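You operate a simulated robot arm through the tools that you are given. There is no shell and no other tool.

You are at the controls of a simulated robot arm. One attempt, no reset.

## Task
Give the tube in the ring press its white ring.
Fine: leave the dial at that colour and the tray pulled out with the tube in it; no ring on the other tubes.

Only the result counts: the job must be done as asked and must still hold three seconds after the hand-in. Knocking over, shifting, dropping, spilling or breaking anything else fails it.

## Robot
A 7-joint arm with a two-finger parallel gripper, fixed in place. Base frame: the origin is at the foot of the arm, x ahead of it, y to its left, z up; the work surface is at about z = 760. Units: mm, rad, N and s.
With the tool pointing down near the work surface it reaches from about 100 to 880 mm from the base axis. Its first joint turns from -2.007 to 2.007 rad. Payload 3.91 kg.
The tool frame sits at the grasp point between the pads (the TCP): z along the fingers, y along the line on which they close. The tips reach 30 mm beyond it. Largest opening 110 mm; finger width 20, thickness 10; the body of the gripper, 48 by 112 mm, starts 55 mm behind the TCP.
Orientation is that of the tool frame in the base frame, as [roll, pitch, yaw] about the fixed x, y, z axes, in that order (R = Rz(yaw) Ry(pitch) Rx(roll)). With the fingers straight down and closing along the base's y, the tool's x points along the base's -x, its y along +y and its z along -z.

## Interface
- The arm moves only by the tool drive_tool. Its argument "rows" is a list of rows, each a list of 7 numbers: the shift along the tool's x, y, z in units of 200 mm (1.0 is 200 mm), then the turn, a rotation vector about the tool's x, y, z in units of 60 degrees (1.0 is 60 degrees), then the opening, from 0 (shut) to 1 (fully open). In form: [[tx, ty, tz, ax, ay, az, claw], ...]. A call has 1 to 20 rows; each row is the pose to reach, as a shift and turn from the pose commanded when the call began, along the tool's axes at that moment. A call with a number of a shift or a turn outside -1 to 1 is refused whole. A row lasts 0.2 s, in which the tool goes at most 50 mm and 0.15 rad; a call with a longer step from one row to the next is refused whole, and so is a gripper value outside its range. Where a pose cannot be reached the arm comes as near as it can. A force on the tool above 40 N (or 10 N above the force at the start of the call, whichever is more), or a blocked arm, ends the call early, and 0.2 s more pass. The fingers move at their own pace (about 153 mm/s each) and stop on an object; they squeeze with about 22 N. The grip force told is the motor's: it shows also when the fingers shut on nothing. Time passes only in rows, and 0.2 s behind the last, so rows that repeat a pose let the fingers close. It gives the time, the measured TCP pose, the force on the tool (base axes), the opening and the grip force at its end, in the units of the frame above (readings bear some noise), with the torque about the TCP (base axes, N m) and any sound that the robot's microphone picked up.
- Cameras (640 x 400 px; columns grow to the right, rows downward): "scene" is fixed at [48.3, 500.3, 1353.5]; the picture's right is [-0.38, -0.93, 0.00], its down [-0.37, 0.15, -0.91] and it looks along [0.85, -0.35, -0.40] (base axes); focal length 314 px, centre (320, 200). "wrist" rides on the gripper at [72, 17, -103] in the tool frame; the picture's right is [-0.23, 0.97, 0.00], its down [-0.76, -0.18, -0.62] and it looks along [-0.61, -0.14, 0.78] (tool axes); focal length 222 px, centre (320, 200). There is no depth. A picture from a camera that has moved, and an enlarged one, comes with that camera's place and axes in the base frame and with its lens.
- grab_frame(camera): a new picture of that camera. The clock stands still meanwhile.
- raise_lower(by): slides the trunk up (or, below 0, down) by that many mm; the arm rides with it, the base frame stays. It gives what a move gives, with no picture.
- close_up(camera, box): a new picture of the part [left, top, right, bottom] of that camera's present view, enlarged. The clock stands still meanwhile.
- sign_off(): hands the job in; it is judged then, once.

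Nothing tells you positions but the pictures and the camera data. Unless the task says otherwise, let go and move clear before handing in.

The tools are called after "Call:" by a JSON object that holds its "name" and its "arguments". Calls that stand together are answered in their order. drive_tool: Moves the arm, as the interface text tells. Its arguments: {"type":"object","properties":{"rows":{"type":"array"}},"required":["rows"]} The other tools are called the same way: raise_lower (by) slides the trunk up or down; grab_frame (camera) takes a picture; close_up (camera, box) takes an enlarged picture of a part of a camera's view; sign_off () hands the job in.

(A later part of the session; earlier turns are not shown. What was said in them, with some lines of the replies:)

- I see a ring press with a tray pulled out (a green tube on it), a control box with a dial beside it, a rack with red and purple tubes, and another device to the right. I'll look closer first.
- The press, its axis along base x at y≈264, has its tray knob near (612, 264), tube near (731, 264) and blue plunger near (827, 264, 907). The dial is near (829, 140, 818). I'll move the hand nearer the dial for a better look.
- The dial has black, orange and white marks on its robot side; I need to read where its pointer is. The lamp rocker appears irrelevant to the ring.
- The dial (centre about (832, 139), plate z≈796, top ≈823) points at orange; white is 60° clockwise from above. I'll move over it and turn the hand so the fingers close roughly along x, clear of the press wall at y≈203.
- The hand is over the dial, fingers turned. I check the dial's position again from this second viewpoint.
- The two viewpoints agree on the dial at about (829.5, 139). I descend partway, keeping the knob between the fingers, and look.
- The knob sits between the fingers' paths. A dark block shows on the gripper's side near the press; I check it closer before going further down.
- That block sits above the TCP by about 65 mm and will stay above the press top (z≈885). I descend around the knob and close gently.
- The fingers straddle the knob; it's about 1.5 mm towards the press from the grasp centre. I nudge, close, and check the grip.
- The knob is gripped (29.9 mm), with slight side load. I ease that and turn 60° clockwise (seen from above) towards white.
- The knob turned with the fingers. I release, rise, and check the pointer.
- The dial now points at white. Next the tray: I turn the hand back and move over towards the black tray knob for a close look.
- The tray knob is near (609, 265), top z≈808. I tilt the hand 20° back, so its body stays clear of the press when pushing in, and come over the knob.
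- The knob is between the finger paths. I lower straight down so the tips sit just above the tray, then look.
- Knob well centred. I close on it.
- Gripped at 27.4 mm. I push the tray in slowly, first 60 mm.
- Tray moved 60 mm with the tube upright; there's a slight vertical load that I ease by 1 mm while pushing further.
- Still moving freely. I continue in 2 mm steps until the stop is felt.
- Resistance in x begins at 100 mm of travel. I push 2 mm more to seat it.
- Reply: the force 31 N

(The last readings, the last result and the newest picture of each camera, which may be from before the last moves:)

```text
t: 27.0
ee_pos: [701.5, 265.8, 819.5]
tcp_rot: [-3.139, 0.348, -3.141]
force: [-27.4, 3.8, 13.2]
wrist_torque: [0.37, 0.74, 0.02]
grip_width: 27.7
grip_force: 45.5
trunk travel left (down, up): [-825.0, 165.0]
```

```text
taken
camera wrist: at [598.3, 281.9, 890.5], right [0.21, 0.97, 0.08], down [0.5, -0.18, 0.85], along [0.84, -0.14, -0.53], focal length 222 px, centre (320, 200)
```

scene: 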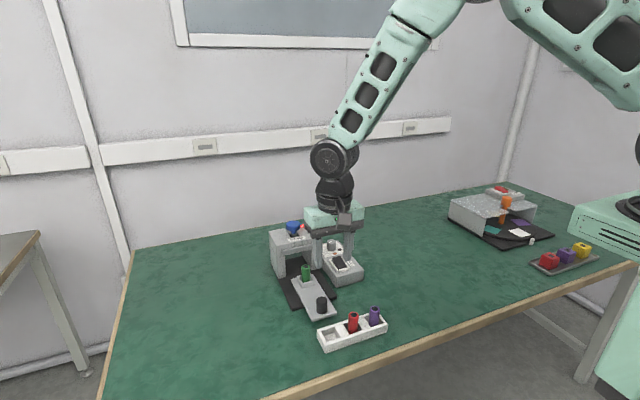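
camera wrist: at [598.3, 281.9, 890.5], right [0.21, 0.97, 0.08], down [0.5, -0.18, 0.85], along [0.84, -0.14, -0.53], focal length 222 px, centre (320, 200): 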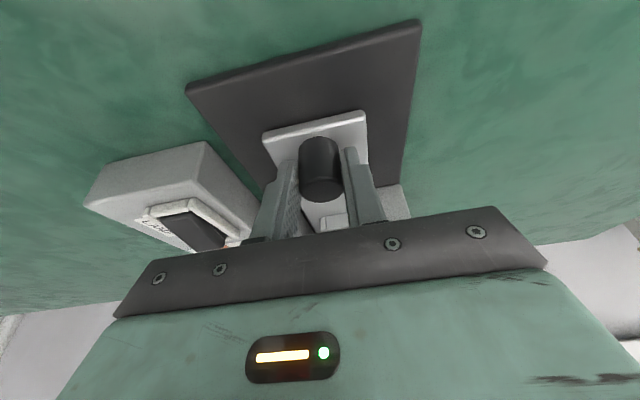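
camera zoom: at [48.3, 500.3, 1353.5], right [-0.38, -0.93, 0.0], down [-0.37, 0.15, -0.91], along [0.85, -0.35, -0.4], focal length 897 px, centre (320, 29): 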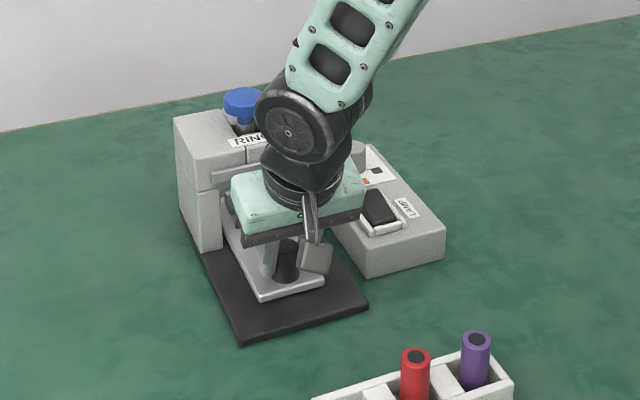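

Firm stop at 27 N: the tray is fully in. I relax the push, open, back away along the fingers and look at the press.

Call:
{"name": "drive_tool", "arguments": {"rows": [[0.0094, 0, -0.0034, 0, 0, 0, 0.1], [0.0094, 0, -0.0034, 0, 0, 0, 0.3], [0.0094, 0, -0.0034, 0, 0, 0, 0.5], [0.0094, 0, -0.0034, 0, 0, 0, 0.5], [0.0094, 0, -0.15, 0, 0, 0, 0.5], [0.0094, 0, -0.38, 0, 0, 0, 0.5], [0.0094, 0, -0.6, 0, 0, 0, 0.5], [0.0094, 0, -0.8, 0, 0, 0, 0.5], [0.0094, 0, -0.8, 0, 0, 0, 0.5]]}}

Call:
{"name": "grab_frame", "arguments": {"camera": "wrist"}}

Call:
{"name": "close_up", "arguments": {"camera": "scene", "box": [250, 200, 370, 320]}}

```text
t: 29.0
ee_pos: [648.4, 264.8, 970.2]
tcp_rot: [-3.141, 0.352, -3.14]
force: [-0.1, 0.1, 0.6]
wrist_torque: [0.0, 0.02, -0.01]
grip_width: 55.0
grip_force: 0.1
trunk travel left (down, up): [-825.0, 165.0]
```

```text
taken
camera wrist: at [544.7, 281.2, 1041.3], right [0.21, 0.97, 0.08], down [0.5, -0.18, 0.85], along [0.84, -0.14, -0.53], focal length 222 px, centre (320, 200)
```

wrist: 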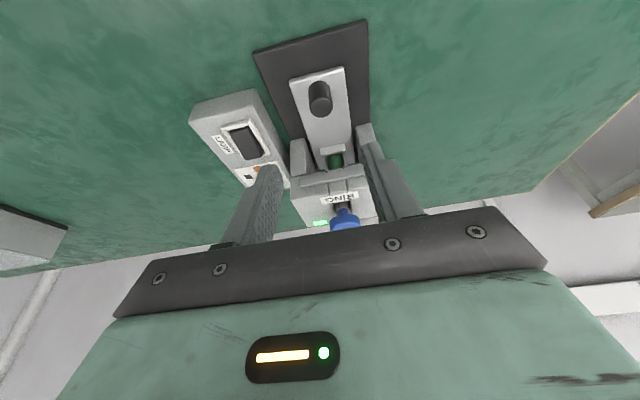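

```text
3.33 times, centred on (310, 260) of scene
camera zoom: at [48.3, 500.3, 1353.5], right [-0.38, -0.93, 0.0], down [-0.37, 0.15, -0.91], along [0.85, -0.35, -0.4], focal length 1046 px, centre (353, 0)
```

zoom: 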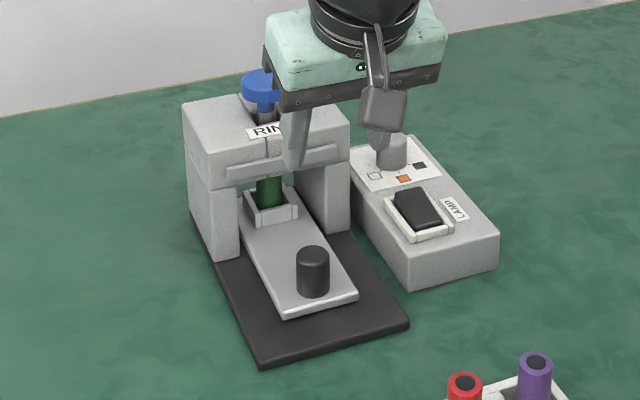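

The light turned green with the tray in. The blue plunger's cap is near (829, 265), top z≈912. I straighten the hand, shut the fingers and come over it.

Call:
{"name": "drive_tool", "arguments": {"rows": [[-0.14, 0, 0.0, 0, 0.05, 0, 0.3], [-0.29, 0, 0.05, 0, 0.11, 0, 0.1], [-0.44, 0, 0.1, 0, 0.17, 0, 0], [-0.59, 0, 0.15, 0, 0.23, 0, 0], [-0.74, 0, 0.2, 0, 0.29, 0, 0], [-0.8745, 0, 0.2385, 0, 0.3333, 0, 0], [-0.8745, 0, 0.2385, 0, 0.3333, 0, 0], [-0.8745, 0, 0.2385, 0, 0.3333, 0, 0]]}}

Call:
{"name": "grab_frame", "arguments": {"camera": "wrist"}}

Call:
{"name": "close_up", "arguments": {"camera": "scene", "box": [250, 170, 350, 270]}}

```text
t: 30.8
ee_pos: [830.2, 262.9, 982.3]
tcp_rot: [-3.139, 0.001, -3.141]
force: [-0.7, -0.1, -0.4]
wrist_torque: [-0.01, 0.01, 0.03]
grip_width: 0.0
grip_force: 22.1
trunk travel left (down, up): [-825.0, 165.0]
```

```text
taken
camera wrist: at [757.0, 280.3, 1085.8], right [0.23, 0.97, 0.0], down [0.76, -0.18, 0.62], along [0.61, -0.14, -0.78], focal length 222 px, centre (320, 200)
```

wrist: 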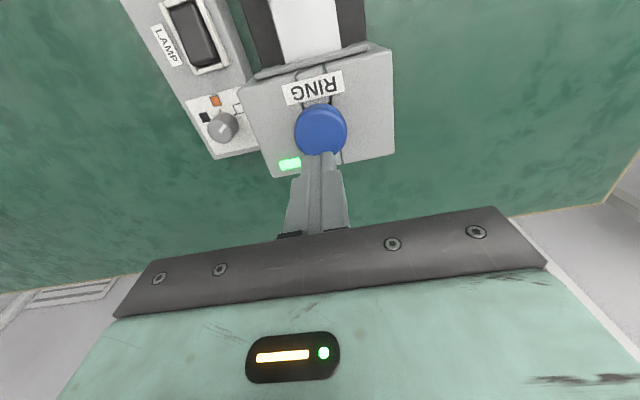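

```text
4.00 times, centred on (300, 220) of scene
camera zoom: at [48.3, 500.3, 1353.5], right [-0.38, -0.93, 0.0], down [-0.37, 0.15, -0.91], along [0.85, -0.35, -0.4], focal length 1256 px, centre (400, 120)
```

zoom: 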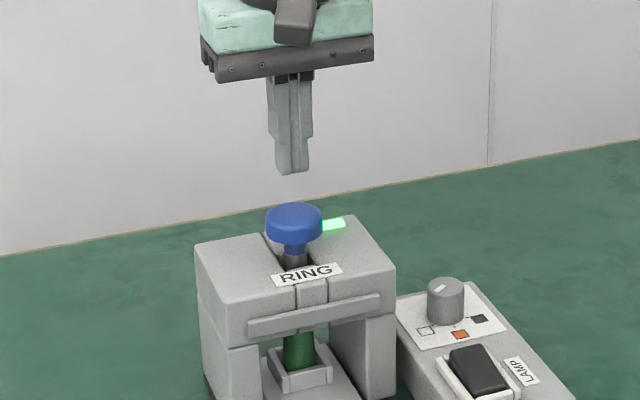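

The shut fingertips are above the cap. I shift 4 mm back, and come down to just above it, then press slowly.

Call:
{"name": "drive_tool", "arguments": {"rows": [[0.02, 0.007, 0.07, 0, 0, 0, 0], [0.02, 0.007, 0.13, 0, 0, 0, 0], [0.02, 0.007, 0.15, 0, 0, 0, 0], [0.02, 0.007, 0.165, 0, 0, 0, 0], [0.02, 0.007, 0.18, 0, 0, 0, 0], [0.02, 0.007, 0.195, 0, 0, 0, 0], [0.02, 0.007, 0.21, 0, 0, 0, 0], [0.02, 0.007, 0.21, 0, 0, 0, 0]]}}

Call:
{"name": "close_up", "arguments": {"camera": "scene", "box": [250, 170, 350, 270]}}

Call:
{"name": "close_up", "arguments": {"camera": "wrist", "box": [220, 40, 420, 240]}}

```text
t: 32.6
ee_pos: [825.5, 266.6, 943.6]
tcp_rot: [3.141, 0.003, 3.14]
force: [1.8, 0.4, 4.2]
wrist_torque: [0.05, -0.03, -0.02]
grip_width: 0.0
grip_force: 22.1
trunk travel left (down, up): [-825.0, 165.0]
```

```text
4.00 times, centred on (300, 220) of scene
camera zoom: at [48.3, 500.3, 1353.5], right [-0.38, -0.93, 0.0], down [-0.37, 0.15, -0.91], along [0.85, -0.35, -0.4], focal length 1256 px, centre (400, 120)
```

zoom: 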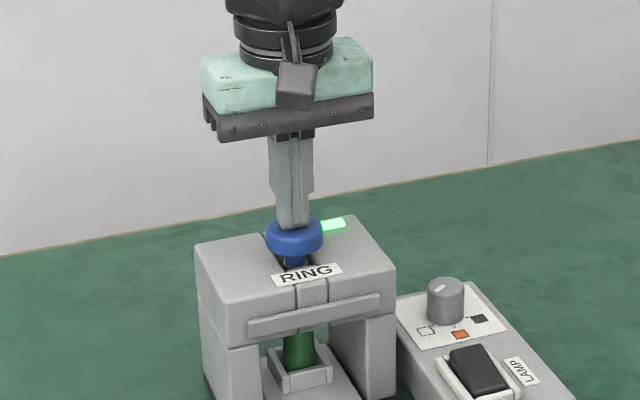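

```text
2.00 times, centred on (320, 140) of wrist
camera zoom: at [751.2, 282.7, 1045.0], right [0.23, 0.97, 0.0], down [0.76, -0.18, 0.63], along [0.61, -0.14, -0.78], focal length 444 px, centre (320, 320)
```

zoom: 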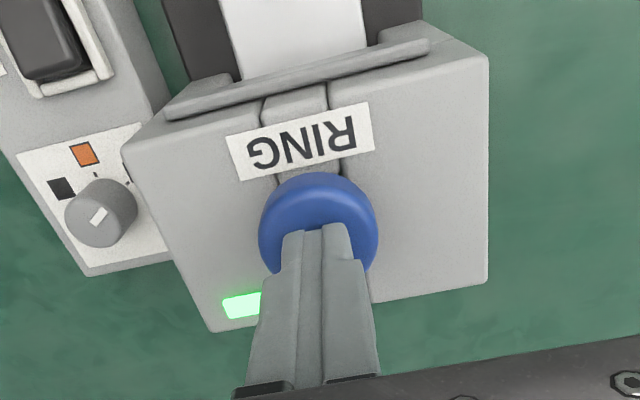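

The cap is already yielding under a few newtons. I keep pressing down slowly until it bottoms out.

Call:
{"name": "drive_tool", "arguments": {"rows": [[0, 0, 0.0125, 0, 0, 0, 0], [0, 0, 0.025, 0, 0, 0, 0], [0, 0, 0.0375, 0, 0, 0, 0], [0, 0, 0.05, 0, 0, 0, 0], [0, 0, 0.0625, 0, 0, 0, 0], [0, 0, 0.075, 0, 0, 0, 0], [0, 0, 0.0875, 0, 0, 0, 0], [0, 0, 0.0875, 0, 0, 0, 0]]}}

Call:
{"name": "close_up", "arguments": {"camera": "scene", "box": [250, 170, 350, 270]}}

```text
t: 33.7
ee_pos: [824.3, 264.4, 936.9]
tcp_rot: [3.138, 0.009, 3.141]
force: [-5.3, -4.0, 16.6]
wrist_torque: [-0.14, 0.3, 0.03]
grip_width: 0.0
grip_force: 22.1
out of reach, approached as far as the arm can: row 3
trunk travel left (down, up): [-825.0, 165.0]
stopped in row 5: the force on the tool passed its limit at 42 N (the readings are from after the stop); the commanded pose is now the measured one
```

```text
4.00 times, centred on (300, 220) of scene
camera zoom: at [48.3, 500.3, 1353.5], right [-0.38, -0.93, 0.0], down [-0.37, 0.15, -0.91], along [0.85, -0.35, -0.4], focal length 1256 px, centre (400, 120)
```

zoom: 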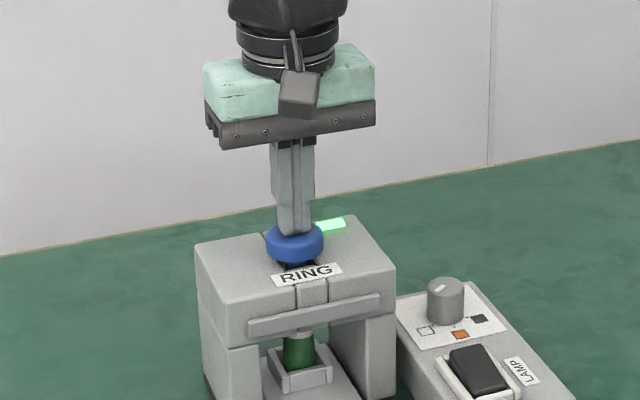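

The press stopped at 42 N with the cap well down. I look closely at the tube and the plunger.

Call:
{"name": "close_up", "arguments": {"camera": "scene", "box": [275, 215, 325, 275]}}

Call:
{"name": "close_up", "arguments": {"camera": "wrist", "box": [220, 40, 420, 240]}}

```text
6.67 times, centred on (300, 245) of scene
camera zoom: at [48.3, 500.3, 1353.5], right [-0.38, -0.93, 0.0], down [-0.37, 0.15, -0.91], along [0.85, -0.35, -0.4], focal length 2093 px, centre (453, -100)
```

zoom: 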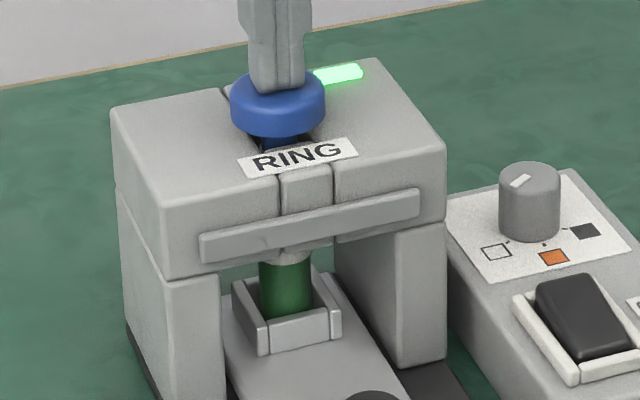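

```text
2.00 times, centred on (320, 140) of wrist
camera zoom: at [750.2, 281.6, 1039.6], right [0.23, 0.97, 0.01], down [0.76, -0.18, 0.63], along [0.61, -0.14, -0.78], focal length 444 px, centre (320, 320)
```

zoom: 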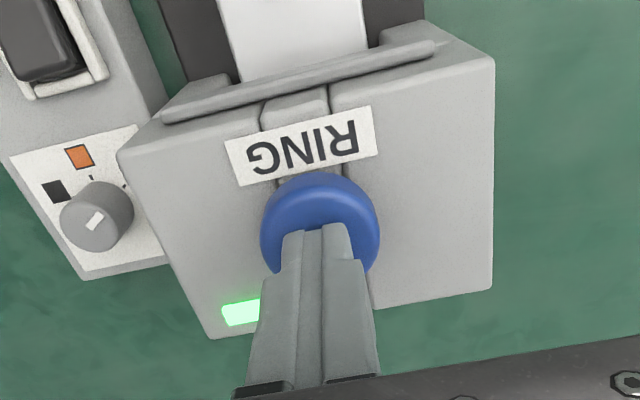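

The plunger's head has reached the tube's top. I press once more gently to confirm it is fully bottomed.

Call:
{"name": "drive_tool", "arguments": {"rows": [[0, 0, 0.005, 0, 0, 0, 0], [0, 0, 0.01, 0, 0, 0, 0], [0, 0, 0.015, 0, 0, 0, 0], [0, 0, 0.02, 0, 0, 0, 0], [0, 0, 0.025, 0, 0, 0, 0], [0, 0, 0.03, 0, 0, 0, 0]]}}

Call:
{"name": "close_up", "arguments": {"camera": "scene", "box": [275, 215, 325, 275]}}

```text
t: 34.6
ee_pos: [826.0, 265.9, 936.6]
tcp_rot: [3.138, 0.013, -3.14]
force: [-6.0, -3.0, 15.9]
wrist_torque: [-0.11, 0.39, 0.01]
grip_width: 0.3
grip_force: 22.2
trunk travel left (down, up): [-825.0, 165.0]
stopped in row 4: the force on the tool passed its limit at 41 N (the readings are from after the stop); the commanded pose is now the measured one
```

```text
6.67 times, centred on (300, 245) of scene
camera zoom: at [48.3, 500.3, 1353.5], right [-0.38, -0.93, 0.0], down [-0.37, 0.15, -0.91], along [0.85, -0.35, -0.4], focal length 2093 px, centre (453, -100)
```

zoom: 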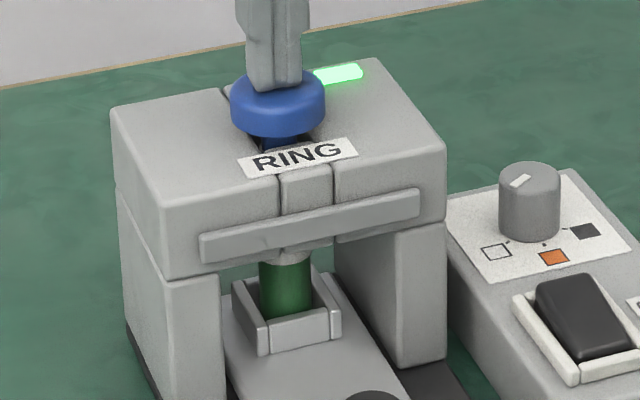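

It is at its hard stop. I lift off the plunger and check.

Call:
{"name": "drive_tool", "arguments": {"rows": [[0, 0, -0.03, 0, 0, 0, 0], [0, 0, -0.08, 0, 0, 0, 0], [0, 0, -0.16, 0, 0, 0, 0], [0, 0, -0.25, 0, 0, 0, 0], [0, 0, -0.25, 0, 0, 0, 0]]}}

Call:
{"name": "close_up", "arguments": {"camera": "scene", "box": [265, 205, 325, 275]}}

Call:
{"name": "grab_frame", "arguments": {"camera": "wrist"}}

```text
t: 35.8
ee_pos: [825.3, 265.5, 984.4]
tcp_rot: [3.138, 0.013, -3.14]
force: [-0.8, -1.1, -0.2]
wrist_torque: [0.03, -0.01, 0.0]
grip_width: 0.1
grip_force: 21.6
trunk travel left (down, up): [-825.0, 165.0]
```

```text
5.71 times, centred on (295, 240) of scene
camera zoom: at [48.3, 500.3, 1353.5], right [-0.38, -0.93, 0.0], down [-0.37, 0.15, -0.91], along [0.85, -0.35, -0.4], focal length 1794 px, centre (463, -29)
```

zoom: 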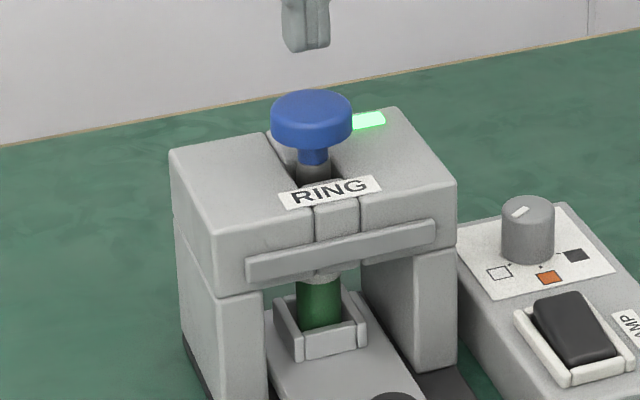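

```text
taken
camera wrist: at [751.2, 282.1, 1086.6], right [0.23, 0.97, 0.01], down [0.76, -0.18, 0.63], along [0.61, -0.14, -0.78], focal length 222 px, centre (320, 200)
```

wrist: 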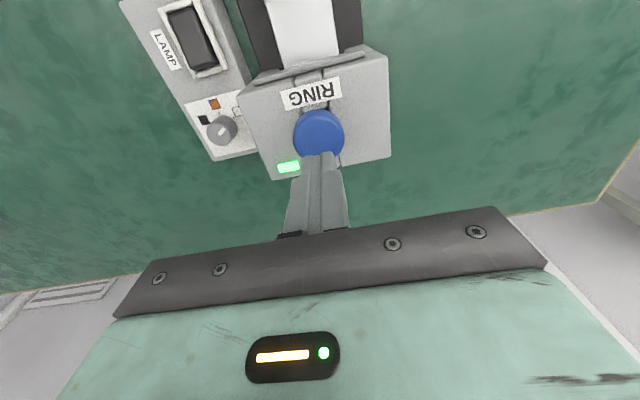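

The plunger sprang back, and a pale ring shows at the top of the tube. Now I go back to the tray knob, tilted as before, to pull the tray out.

Call:
{"name": "drive_tool", "arguments": {"rows": [[0.14, 0, 0.0, 0, -0.05, 0, 0.1], [0.29, 0, 0.01, 0, -0.1, 0, 0.3], [0.44, 0, 0.02, 0, -0.16, 0, 0.5], [0.59, 0, 0.03, 0, -0.22, 0, 0.5], [0.74, 0, 0.045, 0, -0.28, 0, 0.5], [0.886, 0, 0.0585, 0, -0.3228, 0, 0.5], [0.886, 0, 0.0585, 0, -0.3228, 0, 0.5]]}}

Call:
{"name": "grab_frame", "arguments": {"camera": "wrist"}}

Call:
{"name": "close_up", "arguments": {"camera": "scene", "box": [250, 200, 370, 320]}}

```text
t: 37.4
ee_pos: [648.4, 264.5, 971.7]
tcp_rot: [3.138, 0.348, 3.139]
force: [0.7, 0.2, 0.2]
wrist_torque: [-0.02, 0.0, 0.01]
grip_width: 55.0
grip_force: 0.0
trunk travel left (down, up): [-825.0, 165.0]
```

```text
taken
camera wrist: at [543.7, 282.2, 1043.0], right [0.21, 0.97, 0.08], down [0.5, -0.18, 0.85], along [0.84, -0.14, -0.53], focal length 222 px, centre (320, 200)
```

wrist: 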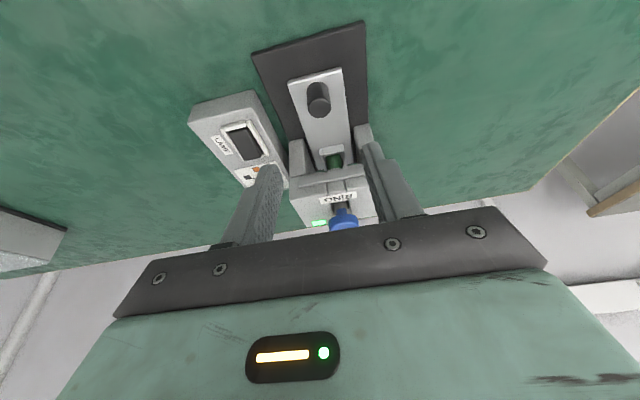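

```text
3.33 times, centred on (310, 260) of scene
camera zoom: at [48.3, 500.3, 1353.5], right [-0.38, -0.93, 0.0], down [-0.37, 0.15, -0.91], along [0.85, -0.35, -0.4], focal length 1046 px, centre (353, 0)
```

zoom: 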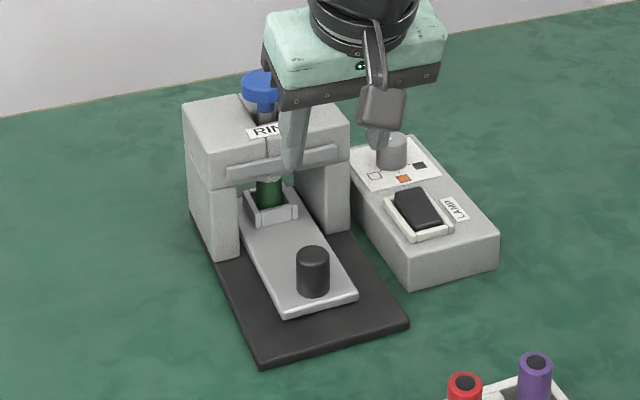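

Straight down the fingers' axis lies the tray knob. I approach it along that line.

Call:
{"name": "drive_tool", "arguments": {"rows": [[0.003, 0.001, 0.2, 0, 0, 0, 0.5], [0.006, 0.002, 0.4, 0, 0, 0, 0.5], [0.009, 0.004, 0.58, 0, 0, 0, 0.5], [0.012, 0.004, 0.7, 0, 0, 0, 0.5], [0.012, 0.004, 0.76, 0, 0, 0, 0.5], [0.012, 0.004, 0.8, 0, 0, 0, 0.5], [0.012, 0.004, 0.8, 0, 0, 0, 0.5]]}}

Call:
{"name": "grab_frame", "arguments": {"camera": "wrist"}}

```text
t: 39.0
ee_pos: [700.5, 267.0, 821.0]
tcp_rot: [3.136, 0.35, 3.141]
force: [-0.7, 0.3, 0.6]
wrist_torque: [0.05, -0.01, 0.02]
grip_width: 54.8
grip_force: 0.1
trunk travel left (down, up): [-825.0, 165.0]
```

```text
taken
camera wrist: at [596.4, 283.5, 892.7], right [0.21, 0.97, 0.08], down [0.5, -0.18, 0.84], along [0.84, -0.14, -0.53], focal length 222 px, centre (320, 200)
```

wrist: 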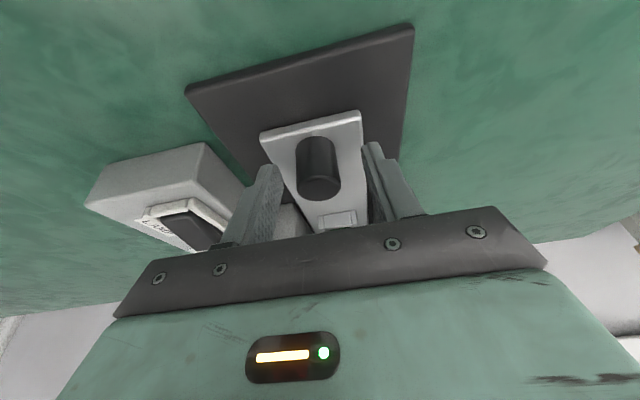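

Aligned within a couple of mm; I trim the position and close on the knob.

Call:
{"name": "drive_tool", "arguments": {"rows": [[0.0034, -0.006, 0.0094, 0, 0, 0, 0.5], [0.0034, -0.006, 0.0094, 0, 0, 0, 0.4], [0.0034, -0.006, 0.0094, 0, 0, 0, 0.3], [0.0034, -0.006, 0.0094, 0, 0, 0, 0.2], [0.0034, -0.006, 0.0094, 0, 0, 0, 0.1], [0.0034, -0.006, 0.0094, 0, 0, 0, 0.1]]}}

```text
t: 40.4
ee_pos: [699.6, 265.7, 818.8]
tcp_rot: [3.138, 0.346, 3.142]
force: [0.2, -4.5, -0.8]
wrist_torque: [-0.74, 0.02, -0.01]
grip_width: 27.1
grip_force: 44.9
trunk travel left (down, up): [-825.0, 165.0]
```

Gripped. I pull the tray out slowly, first 60 mm.

Call:
{"name": "drive_tool", "arguments": {"rows": [[0.0094, -0.002, -0.0034, 0, 0, 0, 0.1], [0.0282, -0.002, -0.0103, 0, 0, 0, 0.1], [0.0564, -0.002, -0.0205, 0, 0, 0, 0.1], [0.094, -0.002, -0.0342, 0, 0, 0, 0.1], [0.1316, -0.002, -0.0479, 0, 0, 0, 0.1], [0.1692, -0.002, -0.0616, 0, 0, 0, 0.1], [0.2068, -0.002, -0.0752, 0, 0, 0, 0.1], [0.2444, -0.002, -0.0889, 0, 0, 0, 0.1], [0.2726, -0.002, -0.0992, 0, 0, 0, 0.1], [0.282, -0.002, -0.1026, 0, 0, 0, 0.1], [0.282, -0.002, -0.1026, 0, 0, 0, 0.1]]}}

Call:
{"name": "close_up", "arguments": {"camera": "scene", "box": [250, 200, 370, 320]}}

```text
t: 42.8
ee_pos: [640.8, 265.3, 818.8]
tcp_rot: [3.136, 0.348, 3.141]
force: [0.3, -5.8, 10.0]
wrist_torque: [-0.71, -0.86, -0.08]
grip_width: 27.2
grip_force: 45.1
trunk travel left (down, up): [-825.0, 165.0]
```

```text
3.33 times, centred on (310, 260) of scene
camera zoom: at [48.3, 500.3, 1353.5], right [-0.38, -0.93, 0.0], down [-0.37, 0.15, -0.91], along [0.85, -0.35, -0.4], focal length 1046 px, centre (353, 0)
```

zoom: 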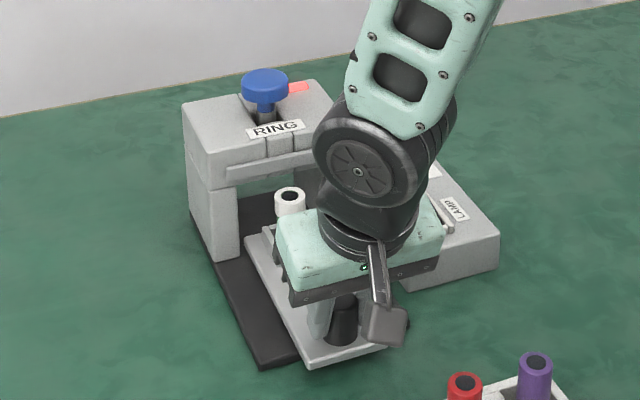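

The tube comes out with a white ring on its top. I pull the remaining ~40 mm to the out position.

Call:
{"name": "drive_tool", "arguments": {"rows": [[0.0188, -0.003, -0.0088, 0, 0, 0, 0.1], [0.047, -0.003, -0.019, 0, 0, 0, 0.1], [0.0846, -0.003, -0.0327, 0, 0, 0, 0.1], [0.1222, -0.003, -0.0464, 0, 0, 0, 0.1], [0.1504, -0.003, -0.0566, 0, 0, 0, 0.1], [0.1692, -0.003, -0.0635, 0, 0, 0, 0.1], [0.1786, -0.003, -0.0669, 0, 0, 0, 0.1], [0.1786, -0.003, -0.0669, 0, 0, 0, 0.1]]}}

Call:
{"name": "close_up", "arguments": {"camera": "scene", "box": [250, 210, 400, 360]}}

```text
t: 44.6
ee_pos: [602.6, 264.9, 817.8]
tcp_rot: [3.136, 0.35, -3.141]
force: [-0.4, 1.2, 12.5]
wrist_torque: [-0.61, -0.61, -0.1]
grip_width: 27.4
grip_force: 44.6
trunk travel left (down, up): [-825.0, 165.0]
```

```text
2.67 times, centred on (325, 285) of scene
camera zoom: at [48.3, 500.3, 1353.5], right [-0.38, -0.93, 0.0], down [-0.37, 0.15, -0.91], along [0.85, -0.35, -0.4], focal length 837 px, centre (307, -27)
```

zoom: 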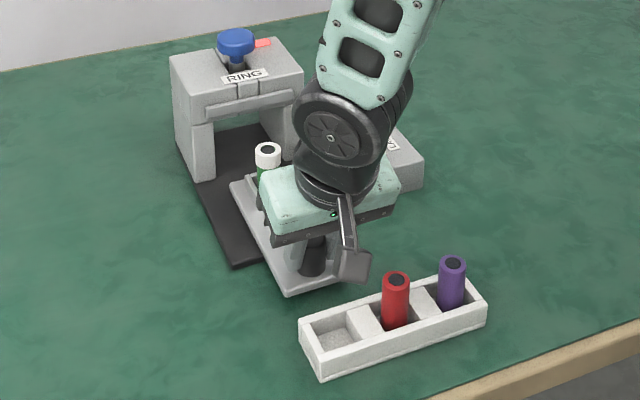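

The tray is back at about its starting point. I pull 2 mm more to see if it's at its end stop.

Call:
{"name": "drive_tool", "arguments": {"rows": [[0.0047, 0, -0.0017, 0, 0, 0, 0.1], [0.0094, 0, -0.0034, 0, 0, 0, 0.1], [0.0094, 0, -0.0034, 0, 0, 0, 0.1]]}}

```text
t: 45.4
ee_pos: [600.3, 265.9, 819.0]
tcp_rot: [3.137, 0.346, 3.139]
force: [4.4, 2.8, 12.2]
wrist_torque: [-0.68, 0.06, 0.01]
grip_width: 27.3
grip_force: 44.9
trunk travel left (down, up): [-825.0, 165.0]
```

At the end stop. I release and lift straight up, clear of the rack and tray.

Call:
{"name": "drive_tool", "arguments": {"rows": [[-0.004, 0, 0.0015, 0, 0, 0, 0.1], [-0.004, 0, 0.0015, 0, 0, 0, 0.3], [-0.004, 0, 0.0015, 0, 0, 0, 0.5], [-0.004, 0, 0.0015, 0, 0, 0, 0.5], [-0.04, 0, -0.09, 0, 0, 0, 0.5], [-0.1, 0, -0.26, 0, 0, 0, 0.5], [-0.18, 0, -0.48, 0, 0, 0, 0.5], [-0.26, 0, -0.705, 0, 0, 0, 0.5], [-0.26, 0, -0.705, 0, 0, 0, 0.5]]}}

Call:
{"name": "grab_frame", "arguments": {"camera": "scene"}}

Call:
{"name": "close_up", "arguments": {"camera": "scene", "box": [250, 210, 400, 360]}}

Call:
{"name": "close_up", "arguments": {"camera": "scene", "box": [285, 225, 345, 285]}}

Call:
{"name": "grab_frame", "arguments": {"camera": "wrist"}}

```text
t: 47.4
ee_pos: [600.3, 263.9, 969.3]
tcp_rot: [3.137, 0.348, -3.141]
force: [0.3, -0.5, -0.1]
wrist_torque: [-0.02, 0.03, 0.01]
grip_width: 55.0
grip_force: 0.0
trunk travel left (down, up): [-825.0, 165.0]
```

```text
taken
```

scene: 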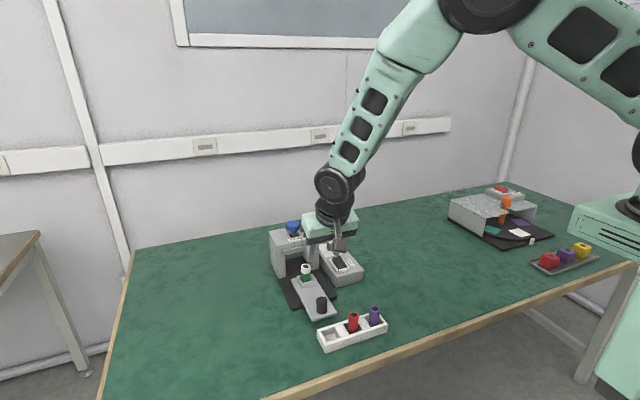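

```text
2.67 times, centred on (325, 285) of scene
camera zoom: at [48.3, 500.3, 1353.5], right [-0.38, -0.93, 0.0], down [-0.37, 0.15, -0.91], along [0.85, -0.35, -0.4], focal length 837 px, centre (307, -27)
```

zoom: 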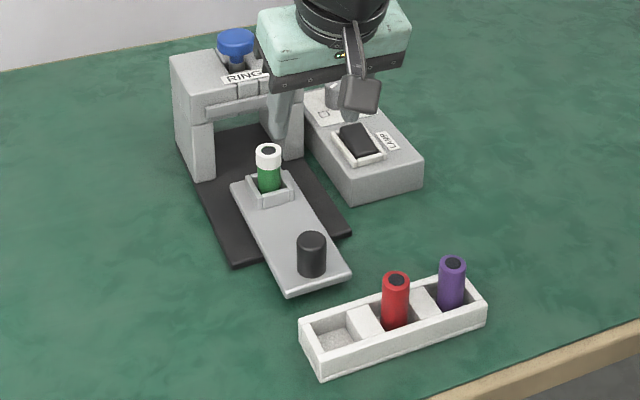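

```text
6.67 times, centred on (315, 255) of scene
camera zoom: at [48.3, 500.3, 1353.5], right [-0.38, -0.93, 0.0], down [-0.37, 0.15, -0.91], along [0.85, -0.35, -0.4], focal length 2093 px, centre (353, -167)
```

zoom: 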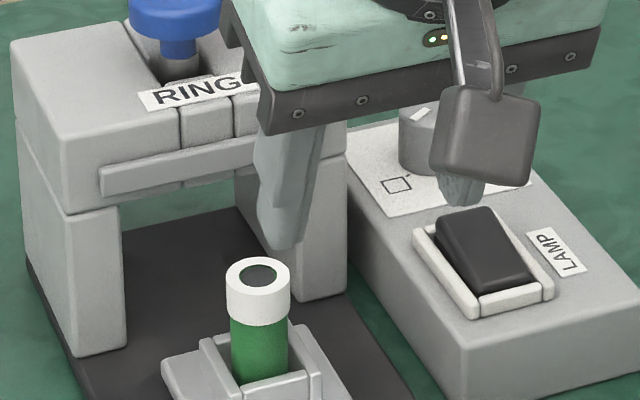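

```text
taken
camera wrist: at [496.4, 280.4, 1040.8], right [0.21, 0.97, 0.08], down [0.5, -0.18, 0.84], along [0.84, -0.14, -0.53], focal length 222 px, centre (320, 200)
```

wrist: 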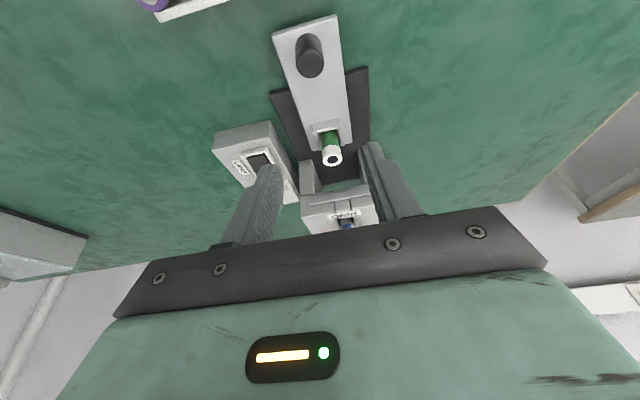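

The green tube stands in the pulled-out tray with its white ring on. The dial is at white, the other tubes are bare and undisturbed, and the hand is clear, so I hand in.

Call:
{"name": "sign_off", "arguments": {}}

```text
The job is handed in.
```

The green tube in the ring press now has its white ring, and I've handed the job in. No verdict came back with the hand-in.

In the last pictures before handing in:

- **Tube and tray:** the tube stands upright in the pulled-out tray with the white ring on its top.
- **Dial:** it is left pointing at white.
- **Other tubes:** the red and purple tubes in the rack have no rings and have not moved.
- **Arm:** the hand has let go of the tray knob and is raised clear.

I left the lamp switch and the other machine on the table untouched.
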